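You operate a simulated robot arm through the tools that you are given. There is no shell and no other tool.

Carry out the task below with a simulated robot arm. There is one attempt and no reset: what you move stays moved.

## Task
Blow the wet cap dry, then clamp it on the small port over the rubber ring.
Fine: shut the green valve again; foil cap on the bench; wing nut tight; the other caps stay where they are.

Only the result counts: the job must be done as asked and must still hold three seconds after the hand-in. Knocking over, shifting, dropping, spilling or breaking anything else fails it. A push-on lid holds only when it is set on centred and level and pressed home; a screw cap is set on level and turned clockwise until tight.

## Robot
A 7-joint arm with a two-finger parallel gripper, fixed in place. Base frame: the origin is on the floor under the middle of its stand, x ahead of it, y to its left, z up; the work surface is at about z = 860. Readings come in mm, rad, newtons and seconds.
It reaches about 1479 mm from its shoulder. Its first joint turns from -2.897 to 2.897 rad. Payload 4.4 kg.
The tool frame sits at the grasp point between the pads (the TCP): z along the fingers, y along the line on which they close. The tips reach 23 mm beyond it. Largest opening 94 mm; finger width 38, thickness 10; the body of the gripper, 54 by 96 mm, starts 39 mm behind the TCP.
Orientation is told as [roll, pitch, yaw] about the base's x, y, z axes, in that order, counted from this pose: with the fingers straight down and closing along the base's y, the tool's x points along the base's -x, its y along +y and its z along -z.

## Interface
- The arm moves only by the tool arm_command. Its arguments are lists of equal length, an entry for each row: "xyz": the shift along the tool's x, y, z in mm, a list of three; "turn": the turn, a rotation vector about the tool's x, y, z in rad, a list of three; "gripper": the opening, from 0 (shut) to 1 (fully open). In form: {"xyz": [[x, y, z], ...], "turn": [[wx, wy, wz], ...], "gripper": [gripper, ...]}. A call has 1 to 20 rows; each row is the pose to reach, as a shift and turn from the pose commanded when the call began, along the tool's axes at that moment. Each row takes 0.2 s and may step no farther than 50 mm and 0.15 rad from the row before; otherwise, or with a gripper value out of range, the whole call is refused. A pose out of reach is approached as far as the arm can. The call stops where the force on the tool passes 90 N (or 10 N more than at its start, if that is more) or the arm is blocked; 0.2 s more then pass. Each finger travels about 72 mm/s and halts on what it meets, pressing with about 28 N; the grip force reading is that of the motor and also rises with nothing between the fingers. The clock runs only during rows and for 0.2 s after the last one: add rows that repeat a pose to give the fingers time. The reply holds the time, the measured pose of the TCP, the force on the tool along the base axes, the opening and the grip force, in the units named above and with some noise, with the torque about the TCP (base axes, N m) and any sound that the robot's microphone picked up, and new pictures: "views" is both (left out), scene, wrist or none.
- Cameras (640 x 400 px; columns grow to the right, rows downward): "scene" is fixed at [404.1, 661.9, 1648.1]; the picture's right is [-0.95, -0.32, 0.00], its down [-0.22, 0.65, -0.73] and it looks along [0.23, -0.69, -0.69] (base axes); focal length 316 px, centre (320, 200). "wrist" rides on the gripper at [86, 16, -74] in the tool frame; the picture's right is [-0.18, 0.98, 0.00], its down [-0.58, -0.11, -0.81] and it looks along [-0.79, -0.15, 0.59] (tool axes); focal length 243 px, centre (320, 200). There is no depth. A picture from a camera that has moved, and an enlarged one, comes with that camera's place and axes in the base frame and with its lens. The place of the scene camera against the robot may be out by one fixed shift of up to 18 mm in any direction.
- enlarge(camera, box): a new picture of the part [left, top, right, bottom] of that camera's present view, enlarged. It takes no simulated time.
- job_done(): hands the job in; it is judged then, once.

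Nothing tells you positions but the pictures and the camera data. Unless the task says otherwise, let go and move clear before handing in.

The tools are called after "Request:" by a JSON object that holds its "op" and its "data". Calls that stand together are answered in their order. arm_command: Moves the arm, as the interface text tells. Its arguments: {"type":"object","properties":{"xyz":{"type":"array"},"turn":{"type":"array"},"gripper":{"type":"array"},"views":{"type":"string","enum":["both","scene","wrist","none"]}},"required":["xyz","turn","gripper"]} The other tools are called the same way: enlarge (camera, box) takes an enlarged picture of a part of a camera's view; job_done () hands the job in.

At the start:

```text
time: 0.0
eef_pos: [716.9, 155.1, 1240.0]
orientation: [0.0, 0.001, 0.0]
ft_force: [0.3, 0.3, -0.4]
wrist_torque: [0.0, -0.01, 0.0]
grip_width: 94.0
grasp_force: 0.0
```

scene: 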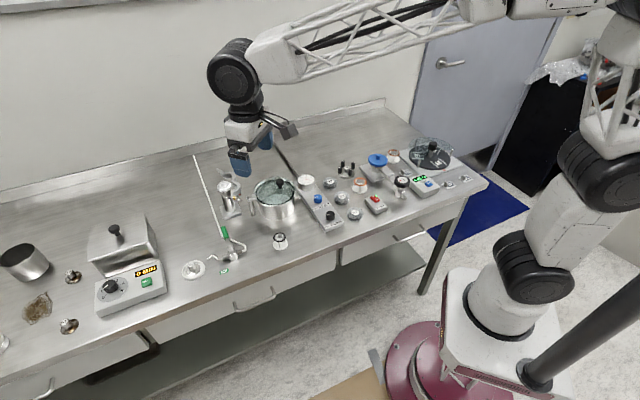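
wrist: 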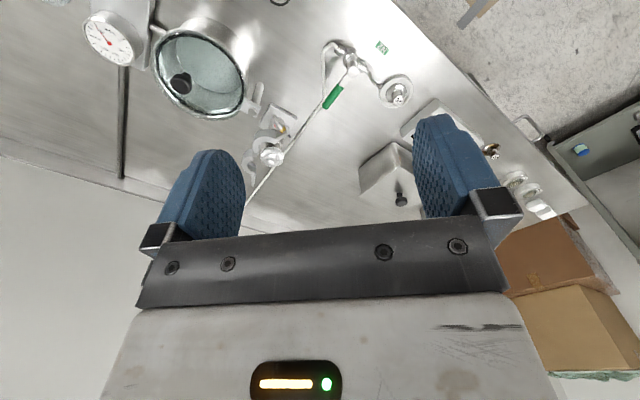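

I see a steel bench with a pot, a gauge, several small devices and caps, a pipe with a green valve, and a balance. I will enlarge parts of the scene before moving anything.

Request:
{"op": "enlarge", "data": {"camera": "scene", "box": [170, 140, 330, 290]}}

Request:
{"op": "enlarge", "data": {"camera": "scene", "box": [290, 130, 480, 240]}}

Request:
{"op": "enlarge", "data": {"camera": "scene", "box": [0, 200, 180, 370]}}

Request:
{"op": "enlarge", "data": {"camera": "wrist", "box": [240, 20, 440, 180]}}

Request:
{"op": "enlarge", "data": {"camera": "wrist", "box": [440, 100, 600, 240]}}

```text
2.67 times, centred on (250, 215) of scene
camera zoom: at [404.1, 661.9, 1648.1], right [-0.95, -0.32, 0.0], down [-0.22, 0.65, -0.73], along [0.23, -0.69, -0.69], focal length 843 px, centre (507, 160)
```

zoom: 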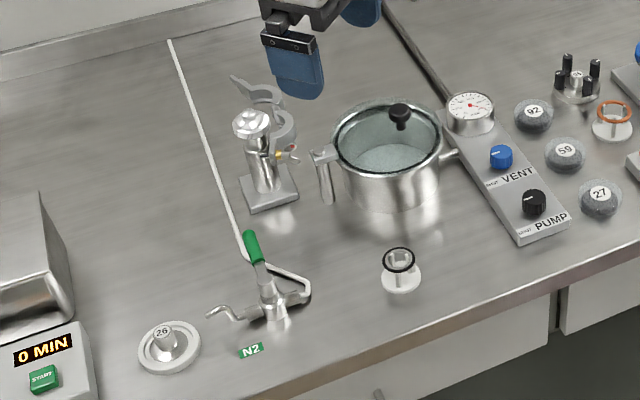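

```text
3.37 times, centred on (385, 185) of scene
camera zoom: at [404.1, 661.9, 1648.1], right [-0.95, -0.32, 0.0], down [-0.22, 0.65, -0.73], along [0.23, -0.69, -0.69], focal length 1064 px, centre (101, 250)
```

zoom: 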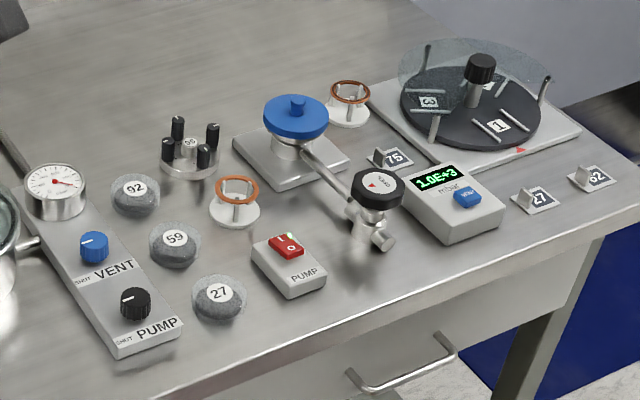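

```text
2.35 times, centred on (90, 285) of scene
camera zoom: at [404.1, 661.9, 1648.1], right [-0.95, -0.32, 0.0], down [-0.22, 0.65, -0.73], along [0.23, -0.69, -0.69], focal length 744 px, centre (861, 0)
```

zoom: 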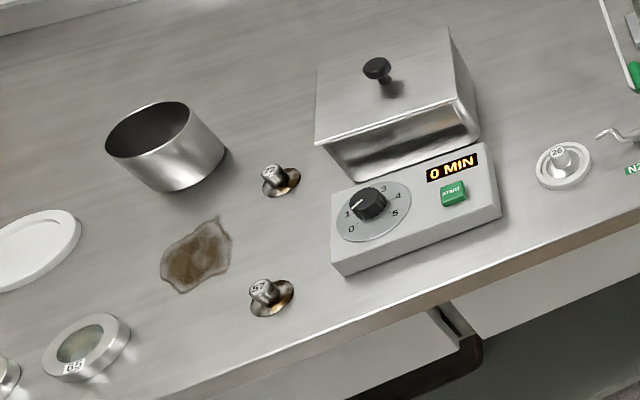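

```text
2.50 times, centred on (340, 100) of wrist
camera zoom: at [631.5, 170.5, 1313.8], right [0.18, 0.98, 0.0], down [0.58, -0.11, 0.81], along [0.79, -0.15, -0.59], focal length 606 px, centre (270, 450)
```

zoom: 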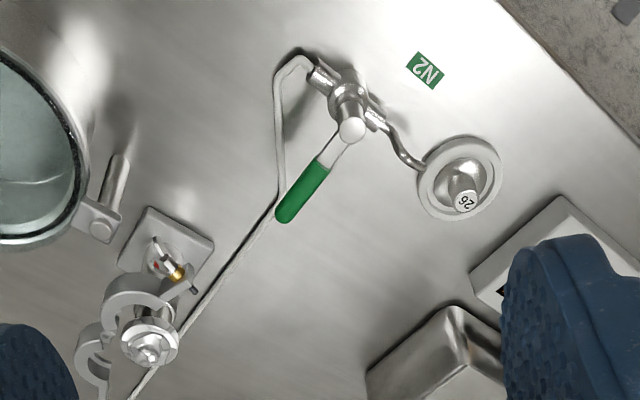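

```text
2.86 times, centred on (520, 170) of wrist
camera zoom: at [631.5, 170.5, 1313.8], right [0.18, 0.98, 0.0], down [0.58, -0.11, 0.81], along [0.79, -0.15, -0.59], focal length 693 px, centre (-251, 286)
```

zoom: 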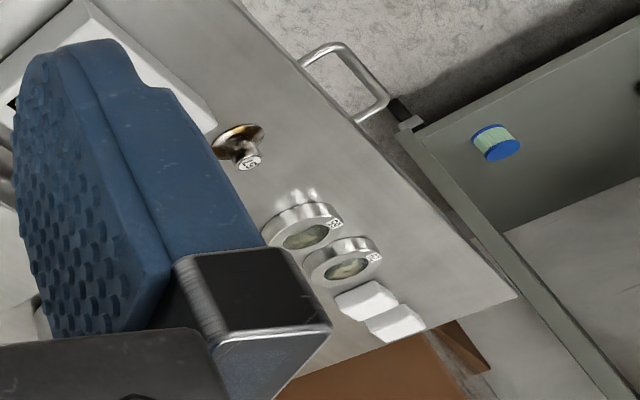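

The wet cap (26) sits in a dish under the N2 nozzle. A stand near (930, 35) carries a foil-topped port with an open clamp, and the black rubber ring is near (715, 105). I will move closer to look at the port.

Request:
{"op": "arm_command", "data": {"xyz": [[-12, -18, 36], [-24, -36, 72], [-36, -54, 108], [-48, -72, 144], [-55, -85, 170]], "turn": [[0, 0, 0], [0, 0, 0], [0, 0, 0], [0, 0, 0], [0, 0, 0]], "gripper": [1, 1, 1, 1, 1]}}

```text
time: 1.2
eef_pos: [775.1, 68.7, 1068.5]
orientation: [0.0, -0.002, 0.0]
ft_force: [-0.3, 0.2, 0.1]
wrist_torque: [0.01, 0.02, 0.01]
grip_width: 94.1
grasp_force: 0.0
camera wrist: at [687.7, 84.0, 1143.4], right [0.18, 0.98, 0.0], down [0.58, -0.11, 0.81], along [0.79, -0.15, -0.59], focal length 243 px, centre (320, 200)
```

scene: 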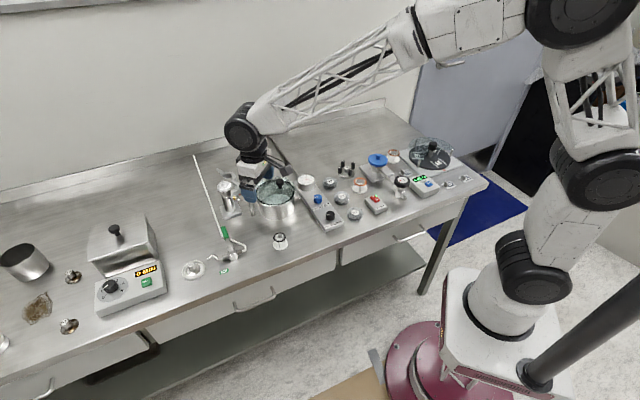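
wrist: 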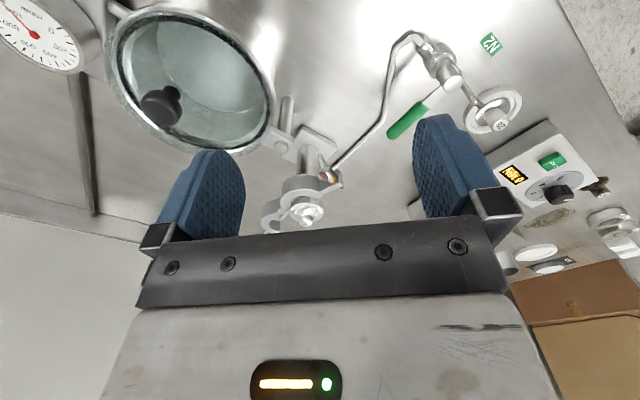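

The image is upside down relative to the world (image down points up). I will zoom in on the port and clamp.

Request:
{"op": "enlarge", "data": {"camera": "wrist", "box": [240, 90, 380, 240]}}

Request:
{"op": "enlarge", "data": {"camera": "wrist", "box": [370, 20, 540, 150]}}

Request:
{"op": "enlarge", "data": {"camera": "scene", "box": [205, 160, 265, 220]}}

Request:
{"op": "enlarge", "data": {"camera": "scene", "box": [170, 215, 260, 285]}}

Request:
{"op": "enlarge", "data": {"camera": "scene", "box": [260, 220, 300, 260]}}

```text
2.67 times, centred on (310, 165) of wrist
camera zoom: at [687.7, 84.0, 1143.4], right [0.18, 0.98, 0.0], down [0.58, -0.11, 0.81], along [0.79, -0.15, -0.59], focal length 647 px, centre (347, 293)
```

zoom: 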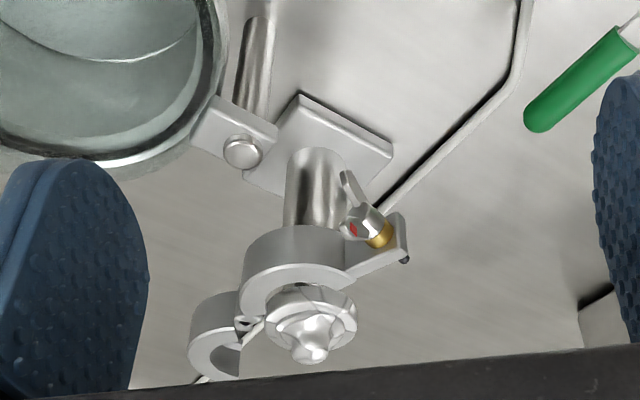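

```text
3.08 times, centred on (455, 85) of wrist
camera zoom: at [687.7, 84.0, 1143.4], right [0.18, 0.98, 0.0], down [0.58, -0.11, 0.81], along [0.79, -0.15, -0.59], focal length 746 px, centre (-95, 554)
```

zoom: 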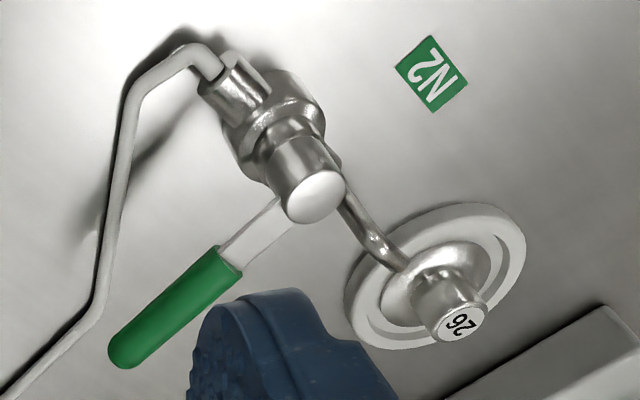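

```text
6.67 times, centred on (235, 190) of scene
camera zoom: at [404.1, 661.9, 1648.1], right [-0.95, -0.32, 0.0], down [-0.22, 0.65, -0.73], along [0.23, -0.69, -0.69], focal length 2107 px, centre (887, 267)
```

zoom: 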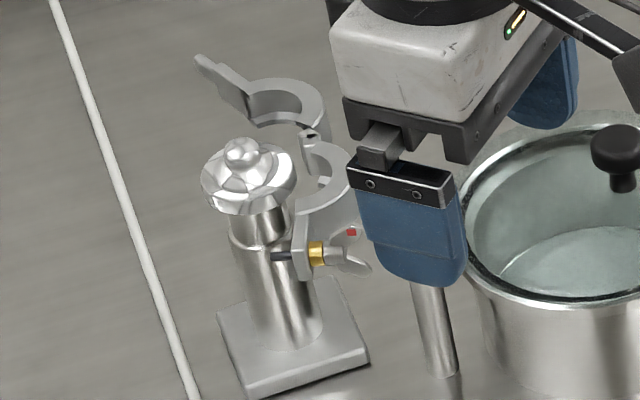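

```text
5.71 times, centred on (215, 250) of scene
camera zoom: at [404.1, 661.9, 1648.1], right [-0.95, -0.32, 0.0], down [-0.22, 0.65, -0.73], along [0.23, -0.69, -0.69], focal length 1806 px, centre (920, -86)
```

zoom: 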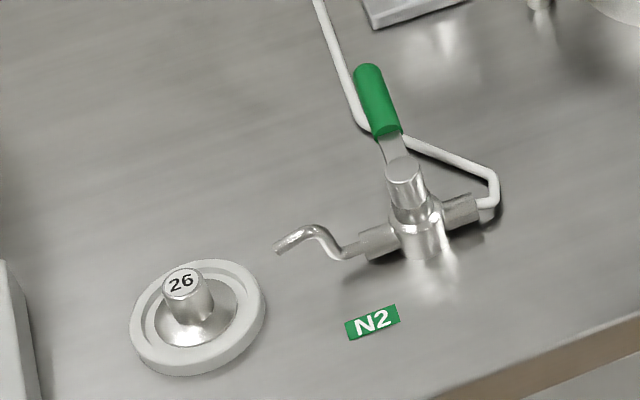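

```text
10.00 times, centred on (280, 240) of scene
camera zoom: at [404.1, 661.9, 1648.1], right [-0.95, -0.32, 0.0], down [-0.22, 0.65, -0.73], along [0.23, -0.69, -0.69], focal length 3160 px, centre (720, -200)
```

zoom: 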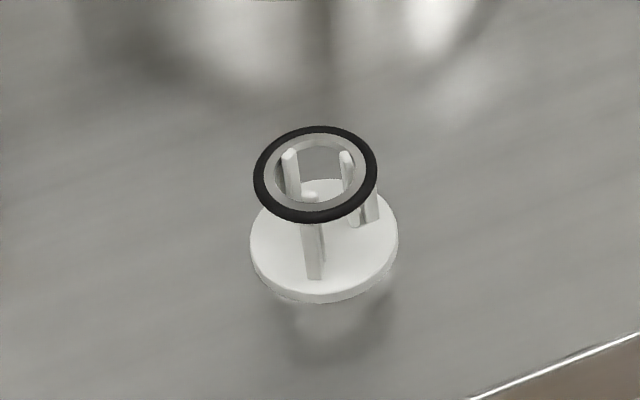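

The clamp is already hinged half-open around the port, with a swing bolt and wing nut. The foil cap is on top of the port. Next I will look closely at cap 26 and the valve.

Request:
{"op": "arm_command", "data": {"xyz": [[0, 45, 0], [0, 90, 0], [-5, 135, 20], [-10, 180, 50], [-14, 220, 80]], "turn": [[0, 0, 0], [0, 0, 0], [0, 0, 0], [0, 0, 0], [0, 0, 0]], "gripper": [1, 1, 1, 1, 1], "views": "wrist"}}

Request:
{"op": "enlarge", "data": {"camera": "wrist", "box": [200, 60, 440, 230]}}

Request:
{"op": "enlarge", "data": {"camera": "scene", "box": [205, 160, 265, 220]}}

```text
refused: row 4 steps farther than a row can; nothing moved
```

```text
2.35 times, centred on (320, 145) of wrist
camera zoom: at [687.7, 84.0, 1143.4], right [0.18, 0.98, 0.0], down [0.58, -0.11, 0.81], along [0.79, -0.15, -0.59], focal length 571 px, centre (320, 329)
```

zoom: 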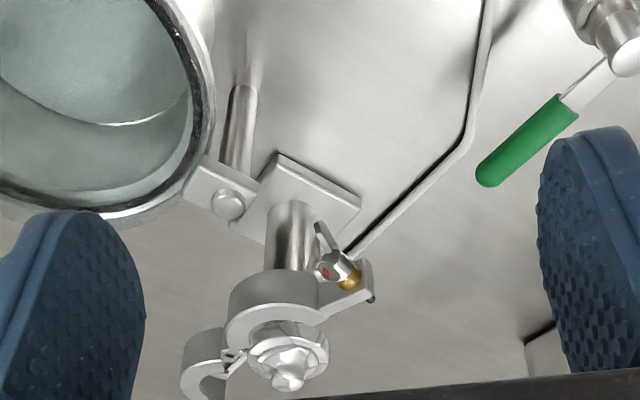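

```text
6.67 times, centred on (235, 190) of scene
camera zoom: at [404.1, 661.9, 1648.1], right [-0.95, -0.32, 0.0], down [-0.22, 0.65, -0.73], along [0.23, -0.69, -0.69], focal length 2107 px, centre (887, 267)
```

zoom: 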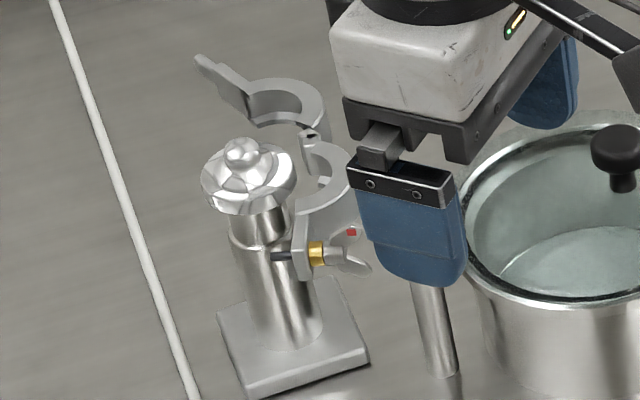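

The last row was too large a step, so nothing moved. I will repeat the move with smaller rows.

Request:
{"op": "arm_command", "data": {"xyz": [[0, 45, 0], [0, 90, 0], [-5, 130, 20], [-10, 170, 45], [-14, 200, 70], [-14, 224, 90]], "turn": [[0, 0, 0], [0, 0, 0], [0, 0, 0], [0, 0, 0], [0, 0, 0], [0, 0, 0]], "gripper": [1, 1, 1, 1, 1, 1], "views": "wrist"}}

```text
time: 2.6
eef_pos: [787.9, 293.2, 979.1]
orientation: [-0.001, 0.001, 0.001]
ft_force: [-0.5, -0.3, 1.1]
wrist_torque: [0.02, 0.0, -0.03]
grip_width: 94.1
grasp_force: 0.0
camera wrist: at [700.7, 310.1, 1053.9], right [0.18, 0.98, 0.0], down [0.58, -0.11, 0.81], along [0.79, -0.15, -0.59], focal length 243 px, centre (320, 200)
```

wrist: 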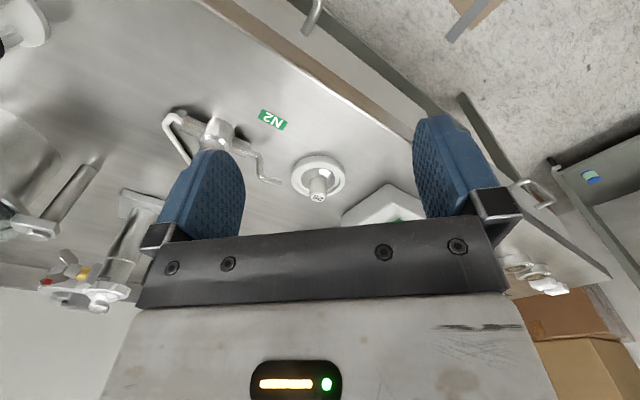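

Request:
{"op": "enlarge", "data": {"camera": "wrist", "box": [220, 110, 380, 230]}}

Request:
{"op": "enlarge", "data": {"camera": "wrist", "box": [30, 180, 150, 320]}}

Request:
{"op": "enlarge", "data": {"camera": "scene", "box": [205, 160, 265, 220]}}

Request:
{"op": "enlarge", "data": {"camera": "scene", "box": [170, 215, 260, 285]}}

Request:
{"op": "enlarge", "data": {"camera": "scene", "box": [20, 250, 130, 350]}}

```text
3.33 times, centred on (300, 170) of wrist
camera zoom: at [700.7, 310.1, 1053.9], right [0.18, 0.98, 0.0], down [0.58, -0.11, 0.81], along [0.79, -0.15, -0.59], focal length 809 px, centre (387, 300)
```

zoom: 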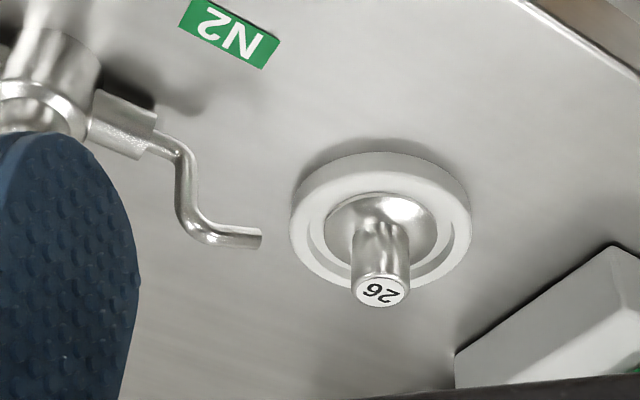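

```text
2.86 times, centred on (90, 250) of wrist
camera zoom: at [700.7, 310.1, 1053.9], right [0.18, 0.98, 0.0], down [0.58, -0.11, 0.81], along [0.79, -0.15, -0.59], focal length 693 px, centre (977, 57)
```

zoom: 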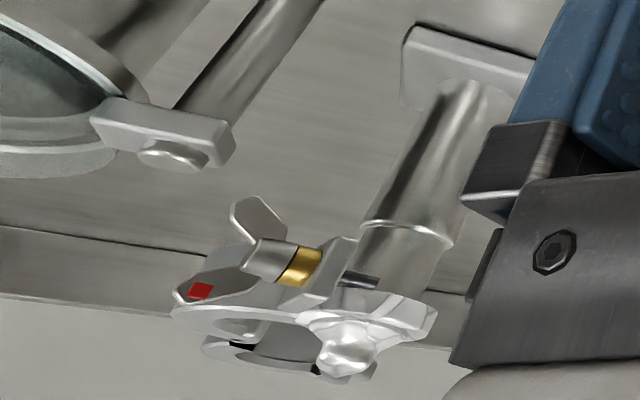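

```text
6.67 times, centred on (235, 190) of scene
camera zoom: at [404.1, 661.9, 1648.1], right [-0.95, -0.32, 0.0], down [-0.22, 0.65, -0.73], along [0.23, -0.69, -0.69], focal length 2107 px, centre (887, 267)
```

zoom: 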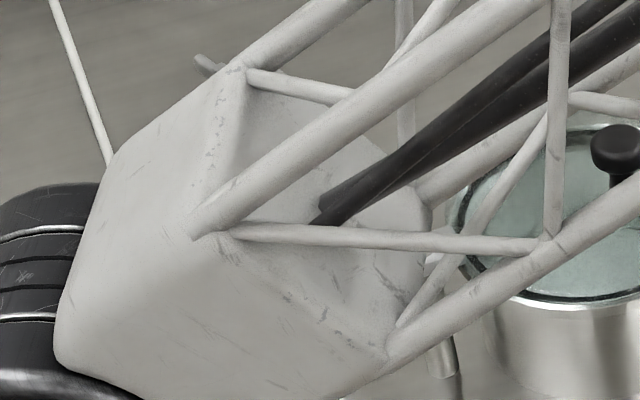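

```text
5.71 times, centred on (215, 250) of scene
camera zoom: at [404.1, 661.9, 1648.1], right [-0.95, -0.32, 0.0], down [-0.22, 0.65, -0.73], along [0.23, -0.69, -0.69], focal length 1806 px, centre (920, -86)
```

zoom: 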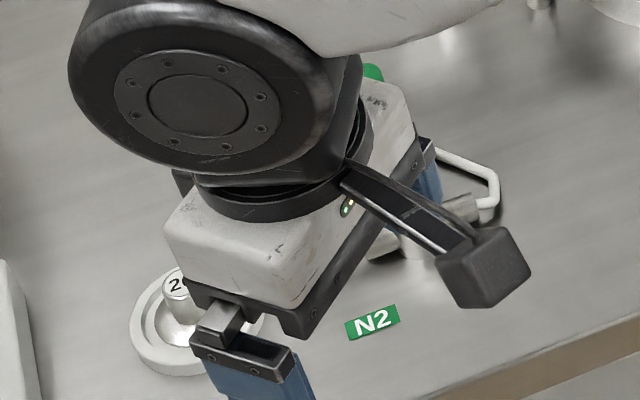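

```text
4.00 times, centred on (75, 300) of scene
camera zoom: at [404.1, 661.9, 1648.1], right [-0.95, -0.32, 0.0], down [-0.22, 0.65, -0.73], along [0.23, -0.69, -0.69], focal length 1264 px, centre (1300, -200)
```

zoom: 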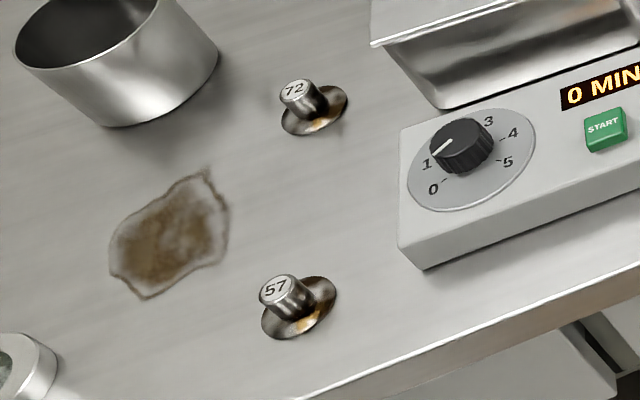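

The caps near the stain (57, 72) look dirty, while 26 sits clean in a dish right in front of the nozzle. I triangulate cap 26's top at about (912, 270, 892) and the nozzle tip at (880, 238, 892). I will zoom further to check for wetness.

Request:
{"op": "enlarge", "data": {"camera": "wrist", "box": [285, 145, 350, 210]}}

Request:
{"op": "enlarge", "data": {"camera": "wrist", "box": [490, 240, 580, 300]}}

Request:
{"op": "enlarge", "data": {"camera": "scene", "box": [50, 260, 90, 340]}}

Request:
{"op": "enlarge", "data": {"camera": "scene", "box": [0, 310, 60, 400]}}

```text
6.15 times, centred on (318, 178) of wrist
camera zoom: at [700.7, 310.1, 1053.9], right [0.18, 0.98, 0.0], down [0.58, -0.11, 0.81], along [0.79, -0.15, -0.59], focal length 1493 px, centre (335, 338)
```

zoom: 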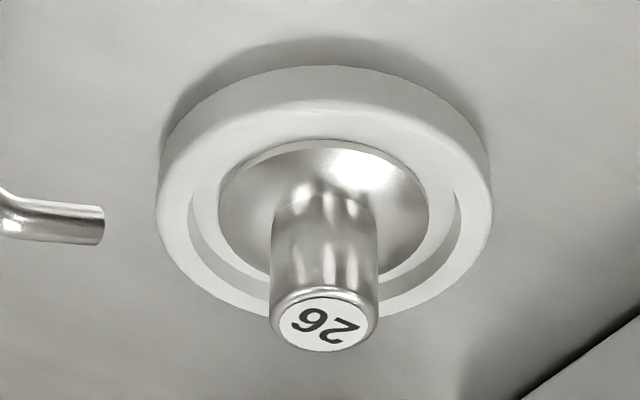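

```text
6.67 times, centred on (535, 270) of wrist
camera zoom: at [700.7, 310.1, 1053.9], right [0.18, 0.98, 0.0], down [0.58, -0.11, 0.81], along [0.79, -0.15, -0.59], focal length 1618 px, centre (-1113, -267)
```

zoom: 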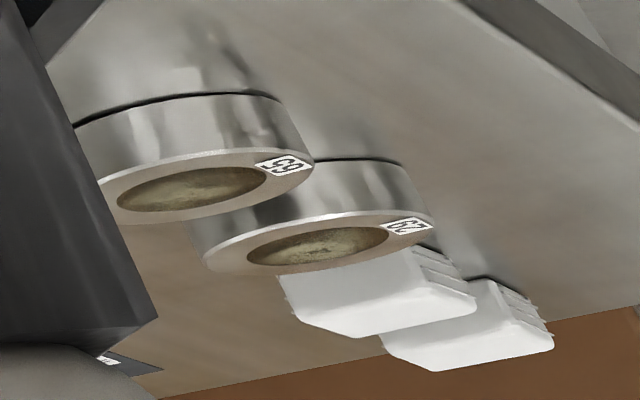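

```text
5.00 times, centred on (70, 300) of scene
camera zoom: at [404.1, 661.9, 1648.1], right [-0.95, -0.32, 0.0], down [-0.22, 0.65, -0.73], along [0.23, -0.69, -0.69], focal length 1580 px, centre (1570, -300)
```

zoom: 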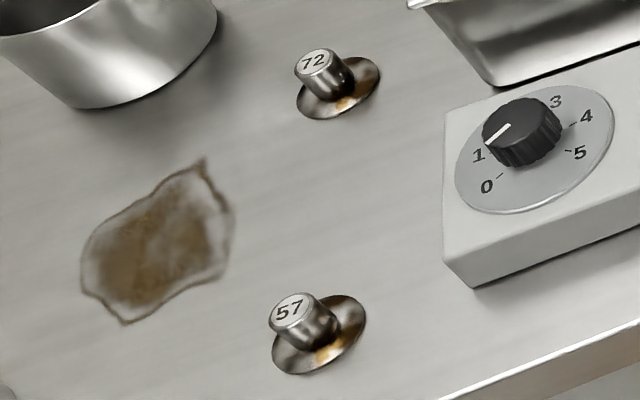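

```text
4.44 times, centred on (30, 355) of scene
camera zoom: at [404.1, 661.9, 1648.1], right [-0.95, -0.32, 0.0], down [-0.22, 0.65, -0.73], along [0.23, -0.69, -0.69], focal length 1404 px, centre (1609, -489)
```

zoom: 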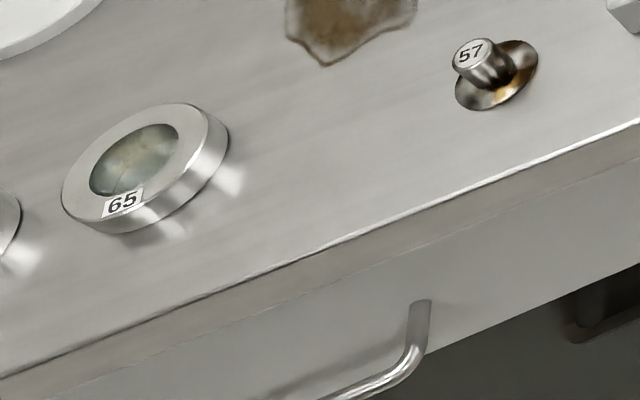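

Cap 26 must be the wet one. Estimated positions:
- Valve stem: (829, 187, 920).
- Green handle end: (885, 134, 911), perpendicular to the flow, so shut.
- Foil knob on the port: about (932, 23, 995).

Next I will look at the clamp from the +y side.

Request:
{"op": "arm_command", "data": {"xyz": [[-13, -15, -30], [-27, -30, -60], [-40, -45, -80], [-53, -60, -85], [-67, -75, -85], [-80, -91, -85], [-93, -106, -85], [-107, -121, -80], [-120, -136, -75], [-133, -151, -70], [-147, -166, -60], [-160, -181, -52]], "turn": [[0, 0, 0.131], [0, 0, 0.262], [0, 0, 0.393], [0, 0, 0.524], [0, 0, 0.655], [0, 0, 0.785], [0, 0, 0.916], [0, 0, 1.047], [0, 0, 1.178], [0, 0, 1.309], [0, 0, 1.44], [0, 0, 1.571]], "gripper": [1, 1, 1, 1, 1, 1, 1, 1, 1, 1, 1, 1]}}

```text
time: 5.2
eef_pos: [947.0, 111.2, 1030.3]
orientation: [0.0, 0.001, -1.574]
ft_force: [0.4, 0.3, 0.7]
wrist_torque: [0.0, 0.01, -0.02]
grip_width: 93.7
grasp_force: 0.0
camera wrist: at [963.7, 198.1, 1105.0], right [0.98, -0.19, 0.0], down [-0.11, -0.58, 0.81], along [-0.15, -0.79, -0.59], focal length 243 px, centre (320, 200)
```

scene: 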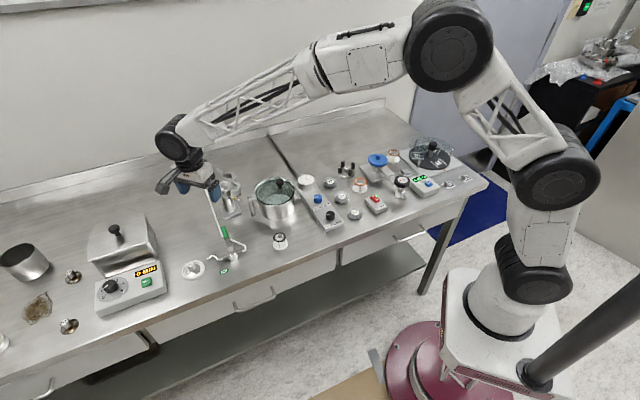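
wrist: 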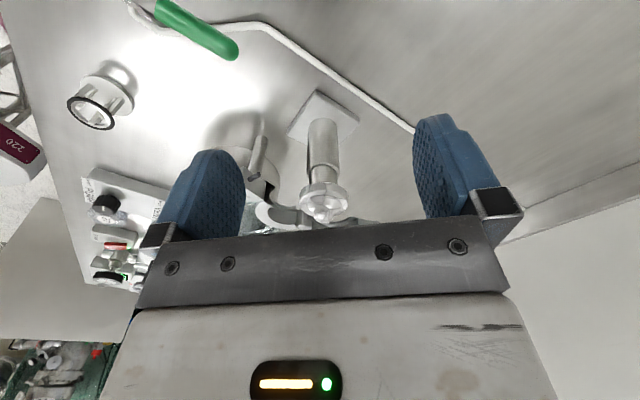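

Request:
{"op": "enlarge", "data": {"camera": "wrist", "box": [230, 80, 400, 240]}}

Request:
{"op": "enlarge", "data": {"camera": "wrist", "box": [50, 0, 260, 140]}}

Request:
{"op": "enlarge", "data": {"camera": "scene", "box": [210, 165, 260, 220]}}

```text
2.50 times, centred on (315, 160) of wrist
camera zoom: at [963.7, 198.1, 1105.0], right [0.98, -0.19, 0.0], down [-0.11, -0.58, 0.81], along [-0.15, -0.79, -0.59], focal length 606 px, centre (332, 300)
```

zoom: 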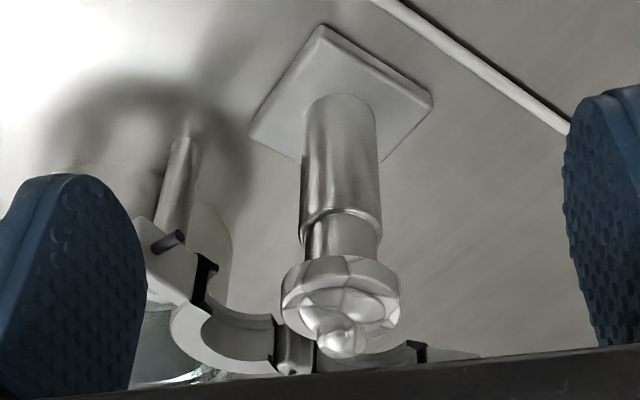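

```text
2.86 times, centred on (155, 70) of wrist
camera zoom: at [963.7, 198.1, 1105.0], right [0.98, -0.19, 0.0], down [-0.11, -0.58, 0.81], along [-0.15, -0.79, -0.59], focal length 693 px, centre (791, 571)
```

zoom: 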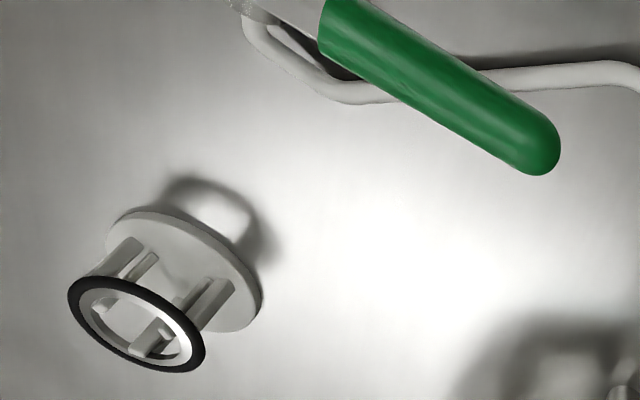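

```text
7.27 times, centred on (235, 192) of scene
camera zoom: at [404.1, 661.9, 1648.1], right [-0.95, -0.32, 0.0], down [-0.22, 0.65, -0.73], along [0.23, -0.69, -0.69], focal length 2298 px, centre (938, 254)
```

zoom: 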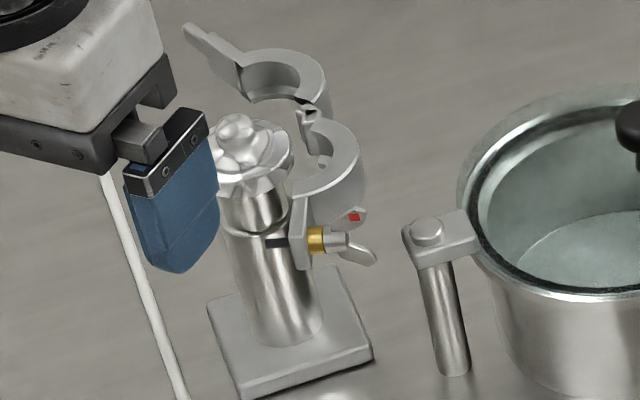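

The clamp is symmetric and open about ±66° around a hinge near (909, 0). Its bolt end is near (889, 72, 982) and the port axis is near (933, 23). I will first open the N2 valve by using the fingers as a fork around the handle, so I move above it.

Request:
{"op": "arm_command", "data": {"xyz": [[6.4, -13, 5], [12.8, -26, 10], [19.2, -39, 20], [25.5, -52, 30], [32, -65, 38], [38.3, -77.9, 45], [38.3, -77.9, 45]], "turn": [[0, 0, -0.135], [0, 0, -0.27], [0, 0, -0.405], [0, 0, -0.54], [0, 0, -0.676], [0, 0, -0.811], [0, 0, -0.811]], "gripper": [0.8, 0.6, 0.5, 0.45, 0.43, 0.43, 0.43]}}

Request:
{"op": "enlarge", "data": {"camera": "wrist", "box": [200, 60, 440, 230]}}

Request:
{"op": "enlarge", "data": {"camera": "scene", "box": [170, 190, 270, 285]}}

```text
time: 6.8
eef_pos: [869.7, 151.3, 986.1]
orientation: [0.0, 0.0, -0.758]
ft_force: [-0.4, -0.7, 0.3]
wrist_torque: [0.0, 0.02, 0.03]
grip_width: 40.6
grasp_force: 0.1
camera wrist: at [818.3, 221.4, 1061.1], right [0.81, 0.59, 0.0], down [0.35, -0.48, 0.81], along [0.47, -0.65, -0.59], focal length 243 px, centre (320, 200)
```

scene: 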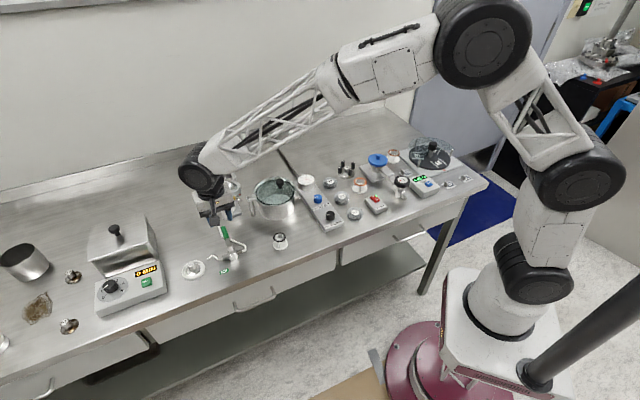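
wrist: 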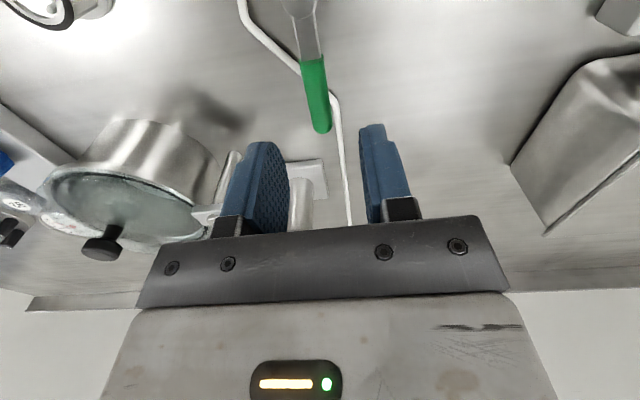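

```text
2.35 times, centred on (320, 145) of wrist
camera zoom: at [818.3, 221.4, 1061.1], right [0.81, 0.59, 0.0], down [0.35, -0.48, 0.81], along [0.47, -0.65, -0.59], focal length 571 px, centre (320, 329)
```

zoom: 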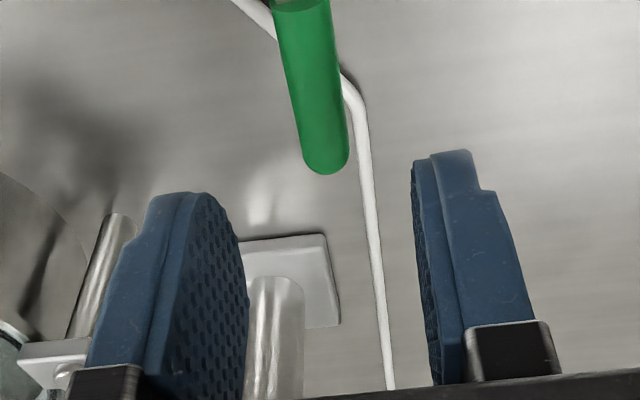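

```text
4.21 times, centred on (220, 238) of scene
camera zoom: at [404.1, 661.9, 1648.1], right [-0.95, -0.32, 0.0], down [-0.22, 0.65, -0.73], along [0.23, -0.69, -0.69], focal length 1331 px, centre (741, 42)
```

zoom: 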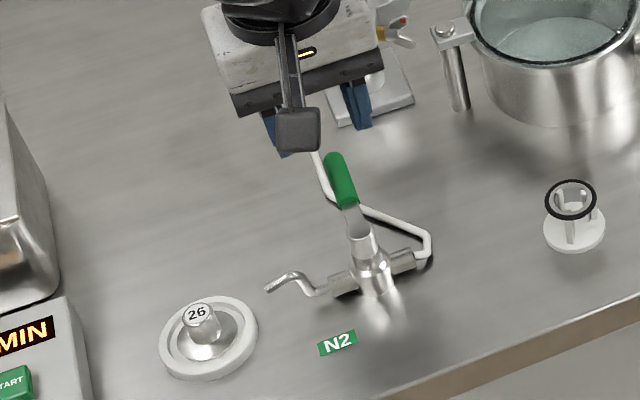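

The handle sits at about −44° and is roughly 16 mm wide. I will lower the fork around it, with tips at about z = 906.

Request:
{"op": "arm_command", "data": {"xyz": [[-4, -2, 10], [-4, -2, 35], [-4, -2, 57], [-4, -2, 57]], "turn": [[0, 0, 0], [0, 0, 0], [0, 0, 0], [0, 0, 0]], "gripper": [0.4, 0.36, 0.33, 0.3]}}

Request:
{"op": "enlarge", "data": {"camera": "wrist", "box": [200, 60, 440, 230]}}

Request:
{"op": "enlarge", "data": {"camera": "scene", "box": [170, 190, 270, 285]}}

```text
time: 7.8
eef_pos: [870.9, 146.8, 929.9]
orientation: [-0.001, 0.001, -0.76]
ft_force: [0.0, 0.6, -0.1]
wrist_torque: [0.01, 0.01, -0.01]
grip_width: 27.9
grasp_force: 0.0
camera wrist: at [819.4, 218.0, 1003.9], right [0.81, 0.59, 0.0], down [0.35, -0.48, 0.81], along [0.47, -0.65, -0.59], focal length 243 px, centre (320, 200)
```

scene: 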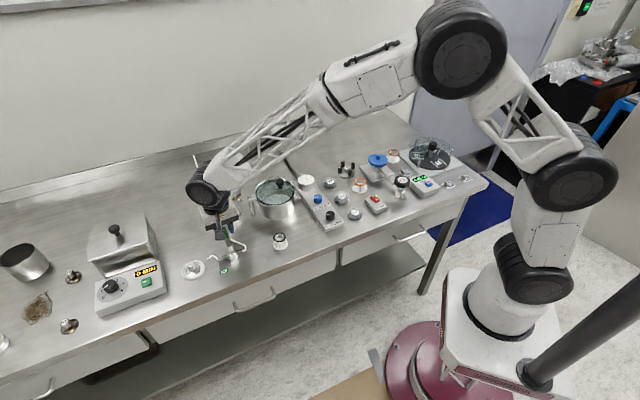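
wrist: 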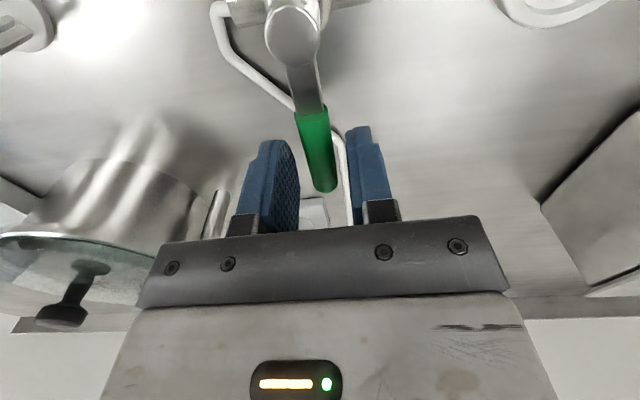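

```text
2.35 times, centred on (320, 145) of wrist
camera zoom: at [819.4, 218.0, 1003.9], right [0.81, 0.59, 0.0], down [0.35, -0.48, 0.81], along [0.47, -0.65, -0.59], focal length 571 px, centre (320, 329)
```

zoom: 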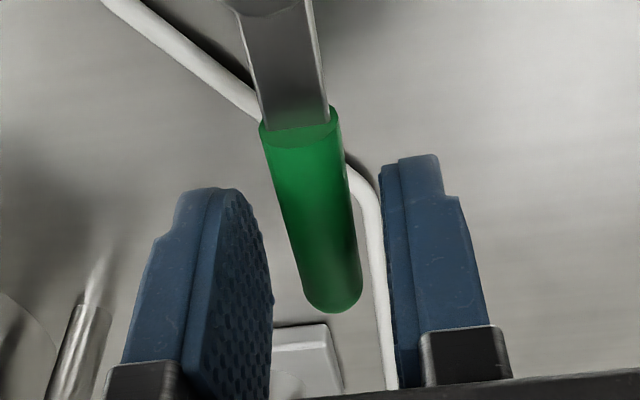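

```text
4.21 times, centred on (220, 238) of scene
camera zoom: at [404.1, 661.9, 1648.1], right [-0.95, -0.32, 0.0], down [-0.22, 0.65, -0.73], along [0.23, -0.69, -0.69], focal length 1331 px, centre (741, 42)
```

zoom: 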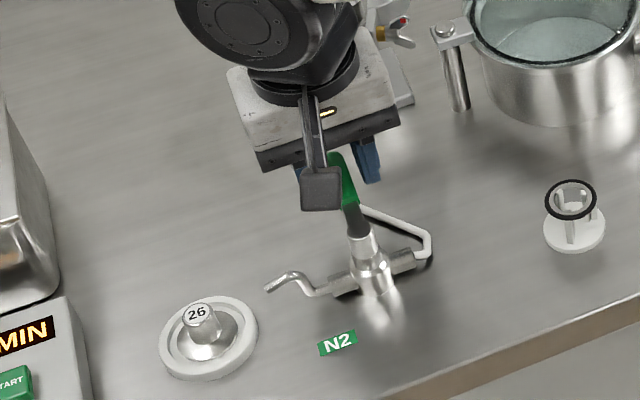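

The handle is between the fingers. I will swing it counter-clockwise about the stem, starting with 0.7 rad.

Request:
{"op": "arm_command", "data": {"xyz": [[0.45, 8.13, 0], [2.03, 16.12, 0], [4.72, 23.8, 0], [8.43, 31.05, 0], [13.15, 37.69, 0]], "turn": [[0, 0, -0.14], [0, 0, -0.28], [0, 0, -0.42], [0, 0, -0.56], [0, 0, -0.7]], "gripper": [0.3, 0.3, 0.3, 0.3, 0.3]}}

Request:
{"op": "enlarge", "data": {"camera": "scene", "box": [170, 190, 270, 285]}}

```text
time: 9.1
eef_pos: [887.6, 173.2, 928.2]
orientation: [-0.005, 0.002, -0.072]
ft_force: [6.5, -58.4, 7.2]
wrist_torque: [-1.24, 0.22, 0.47]
grip_width: 89.0
grasp_force: 29.0
stopped in row 5: the force on the tool passed its limit at 226 N (the readings are from after the stop); the commanded pose is now the measured one
camera wrist: at [802.8, 195.7, 1002.9], right [0.25, 0.97, -0.01], down [0.57, -0.15, 0.81], along [0.78, -0.21, -0.59], focal length 243 px, centre (320, 200)
```

scene: 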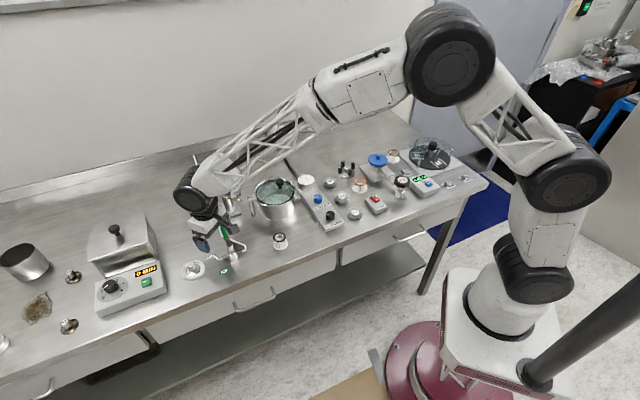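
wrist: 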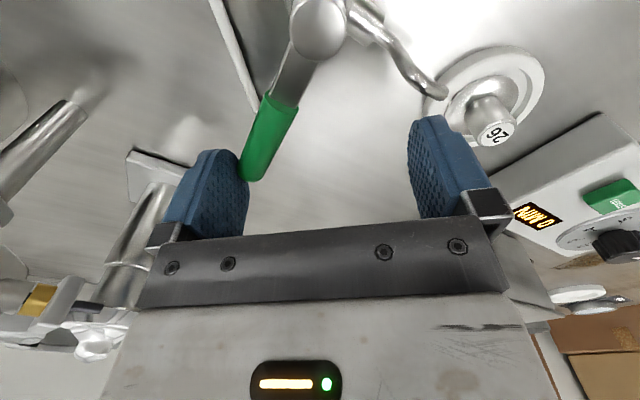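

```text
4.21 times, centred on (220, 238) of scene
camera zoom: at [404.1, 661.9, 1648.1], right [-0.95, -0.32, 0.0], down [-0.22, 0.65, -0.73], along [0.23, -0.69, -0.69], focal length 1331 px, centre (741, 42)
```

zoom: 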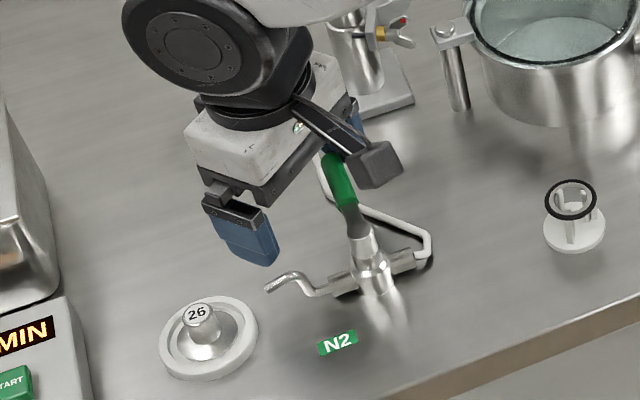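

The handle did not budge counter-clockwise because it is against its shut stop, and the fingers were spread instead. I will back off gently and then swing it the other way.

Request:
{"op": "arm_command", "data": {"xyz": [[1, -8, 0], [4, -14, 0], [7.5, -19, 0], [11, -23.5, 0], [14.76, -27.5, -1.5], [14.76, -27.5, -1.5]], "turn": [[0, 0, 0.1], [0, 0, 0.24], [0, 0, 0.38], [0, 0, 0.53], [0, 0, 0.688], [0, 0, 0.688]], "gripper": [0.9, 0.9, 0.8, 0.6, 0.45, 0.35]}}

```text
refused: row 5 steps farther than a row can; nothing moved
```

Request:
{"op": "arm_command", "data": {"xyz": [[1, -8, 0], [4, -14, 0], [7.5, -19, 0], [11, -23.5, 0], [14.76, -27.5, -1.5], [14.76, -27.5, -1.5]], "turn": [[0, 0, 0.12], [0, 0, 0.26], [0, 0, 0.4], [0, 0, 0.54], [0, 0, 0.685], [0, 0, 0.685]], "gripper": [0.9, 0.9, 0.8, 0.6, 0.45, 0.35]}}

Request:
{"op": "enlarge", "data": {"camera": "wrist", "box": [200, 0, 440, 230]}}

Request:
{"op": "enlarge", "data": {"camera": "scene", "box": [170, 190, 270, 285]}}

```text
time: 10.5
eef_pos: [870.5, 150.7, 931.0]
orientation: [-0.004, 0.0, -0.756]
ft_force: [0.1, -0.4, -0.3]
wrist_torque: [0.01, -0.04, 0.0]
grip_width: 33.0
grasp_force: 0.0
camera wrist: at [818.5, 221.4, 1004.7], right [0.81, 0.59, 0.0], down [0.35, -0.48, 0.81], along [0.47, -0.65, -0.59], focal length 243 px, centre (320, 200)
```

scene: 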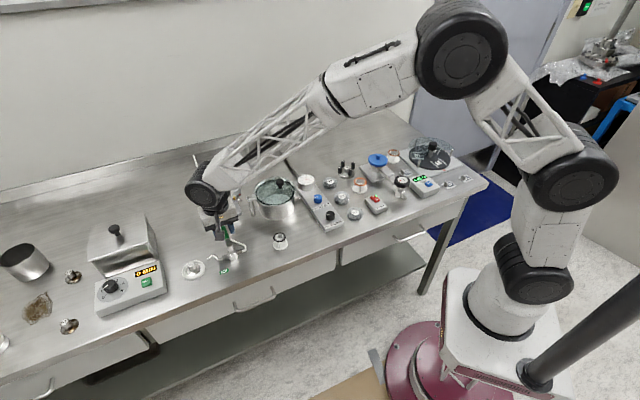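
wrist: 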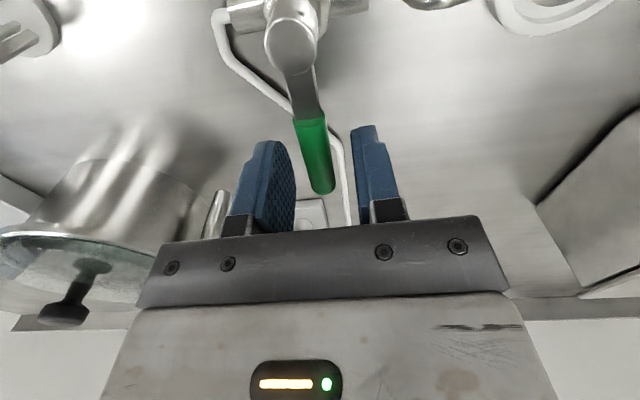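

```text
1.74 times, centred on (320, 115) of wrist
camera zoom: at [818.5, 221.4, 1004.7], right [0.81, 0.59, 0.0], down [0.35, -0.48, 0.81], along [0.47, -0.65, -0.59], focal length 422 px, centre (320, 348)
```

zoom: 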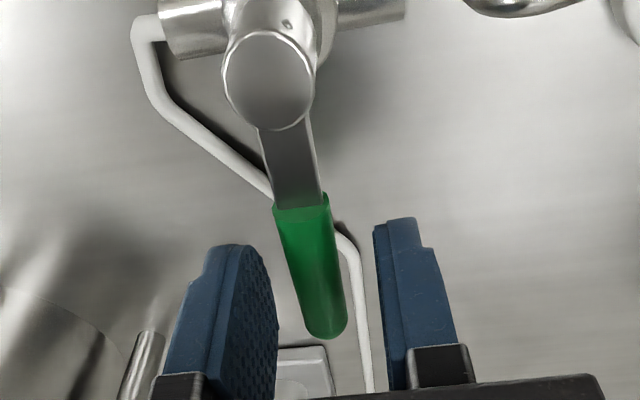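

```text
4.21 times, centred on (220, 238) of scene
camera zoom: at [404.1, 661.9, 1648.1], right [-0.95, -0.32, 0.0], down [-0.22, 0.65, -0.73], along [0.23, -0.69, -0.69], focal length 1331 px, centre (741, 42)
```

zoom: 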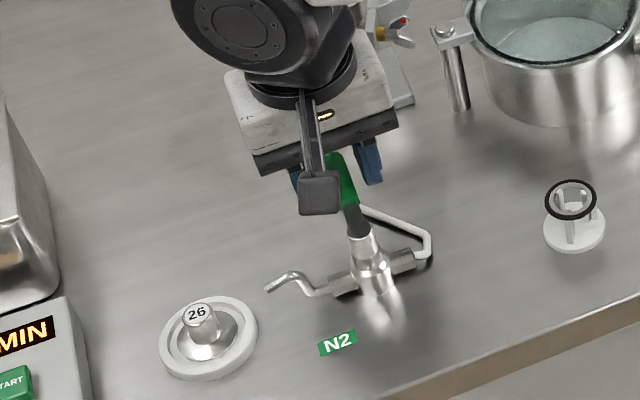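

Nothing changed and the handle is centred again. Now I will swing it clockwise, starting with a small test.

Request:
{"op": "arm_command", "data": {"xyz": [[0.33, -7.72, 0], [1.73, -15.32, 0], [4.19, -22.64, 0]], "turn": [[0, 0, 0.14], [0, 0, 0.28], [0, 0, 0.42]], "gripper": [0.3, 0.3, 0.3]}}

Request:
{"op": "enlarge", "data": {"camera": "wrist", "box": [200, 0, 440, 230]}}

```text
time: 11.3
eef_pos: [851.0, 138.5, 930.3]
orientation: [-0.004, -0.002, -1.177]
ft_force: [0.6, 0.5, 0.1]
wrist_torque: [0.01, -0.03, 0.01]
grip_width: 28.8
grasp_force: 0.1
camera wrist: at [834.1, 223.4, 1003.8], right [0.98, 0.21, 0.0], down [0.12, -0.58, 0.81], along [0.17, -0.79, -0.59], focal length 243 px, centre (320, 200)
```

scene: 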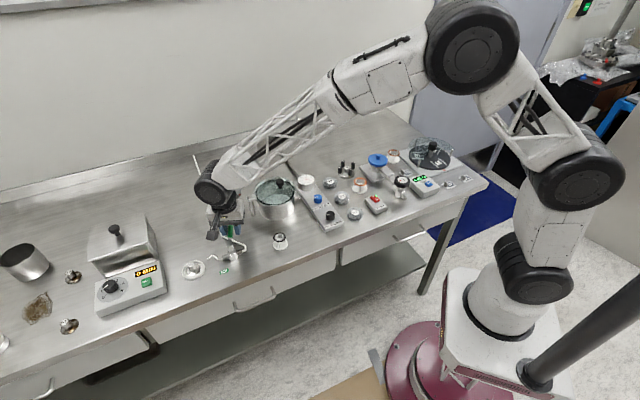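
wrist: 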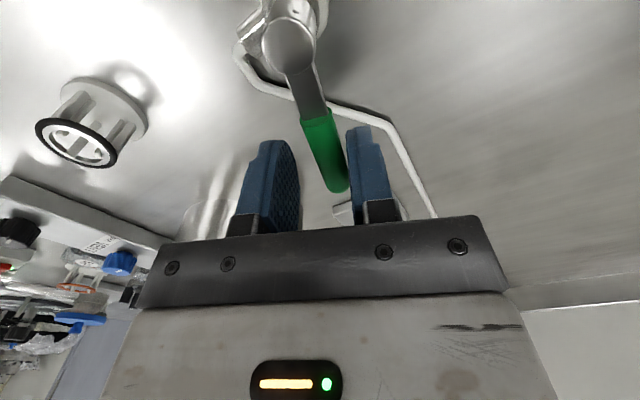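

```text
1.74 times, centred on (320, 115) of wrist
camera zoom: at [834.1, 223.4, 1003.8], right [0.98, 0.21, 0.0], down [0.12, -0.58, 0.81], along [0.17, -0.79, -0.59], focal length 422 px, centre (320, 348)
```

zoom: 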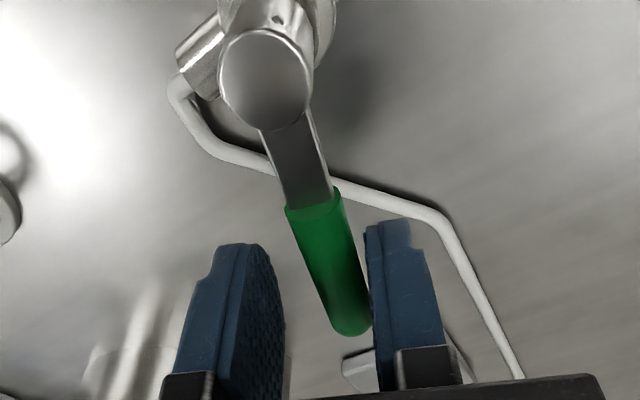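

The handle moves freely clockwise. I will continue the swing.

Request:
{"op": "arm_command", "data": {"xyz": [[0.39, -7.76, 0], [1.9, -15.38, 0], [4.48, -22.7, 0], [8.1, -29.57, 0], [12.68, -35.84, 0], [18.11, -41.4, 0]], "turn": [[0, 0, 0.145], [0, 0, 0.29], [0, 0, 0.435], [0, 0, 0.58], [0, 0, 0.725], [0, 0, 0.87]], "gripper": [0.3, 0.3, 0.3, 0.3, 0.3, 0.3]}}

Request:
{"op": "enlarge", "data": {"camera": "wrist", "box": [200, 0, 440, 230]}}

Request:
{"op": "enlarge", "data": {"camera": "scene", "box": [170, 190, 270, 285]}}

```text
time: 12.7
eef_pos: [805.9, 137.6, 929.9]
orientation: [-0.002, -0.006, -2.046]
ft_force: [0.5, -0.6, 0.4]
wrist_torque: [-0.03, 0.0, 0.01]
grip_width: 28.3
grasp_force: 0.3
camera wrist: at [860.6, 206.5, 1004.4], right [0.79, -0.61, 0.0], down [-0.36, -0.46, 0.81], along [-0.5, -0.64, -0.59], focal length 243 px, centre (320, 200)
```

scene: 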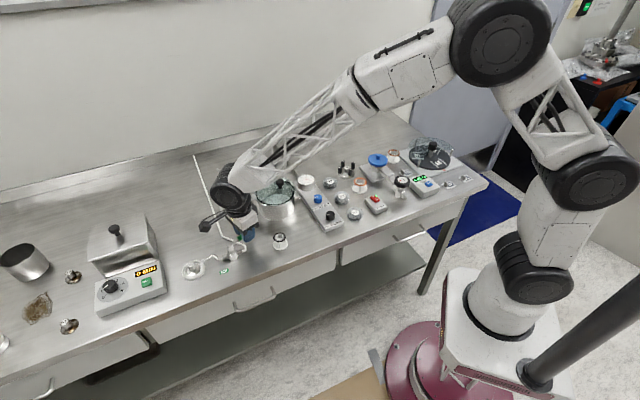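
wrist: 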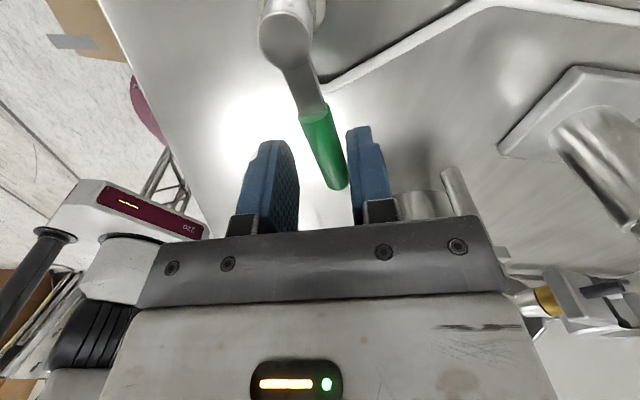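

```text
1.74 times, centred on (320, 115) of wrist
camera zoom: at [860.6, 206.5, 1004.4], right [0.79, -0.61, 0.0], down [-0.36, -0.46, 0.81], along [-0.5, -0.64, -0.59], focal length 422 px, centre (320, 348)
```

zoom: 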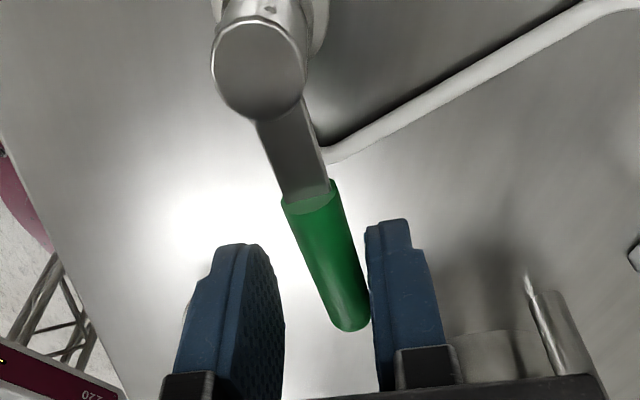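

```text
4.21 times, centred on (220, 238) of scene
camera zoom: at [404.1, 661.9, 1648.1], right [-0.95, -0.32, 0.0], down [-0.22, 0.65, -0.73], along [0.23, -0.69, -0.69], focal length 1331 px, centre (741, 42)
```

zoom: 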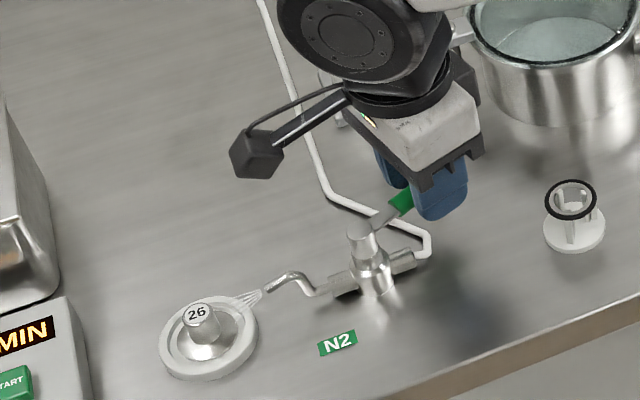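

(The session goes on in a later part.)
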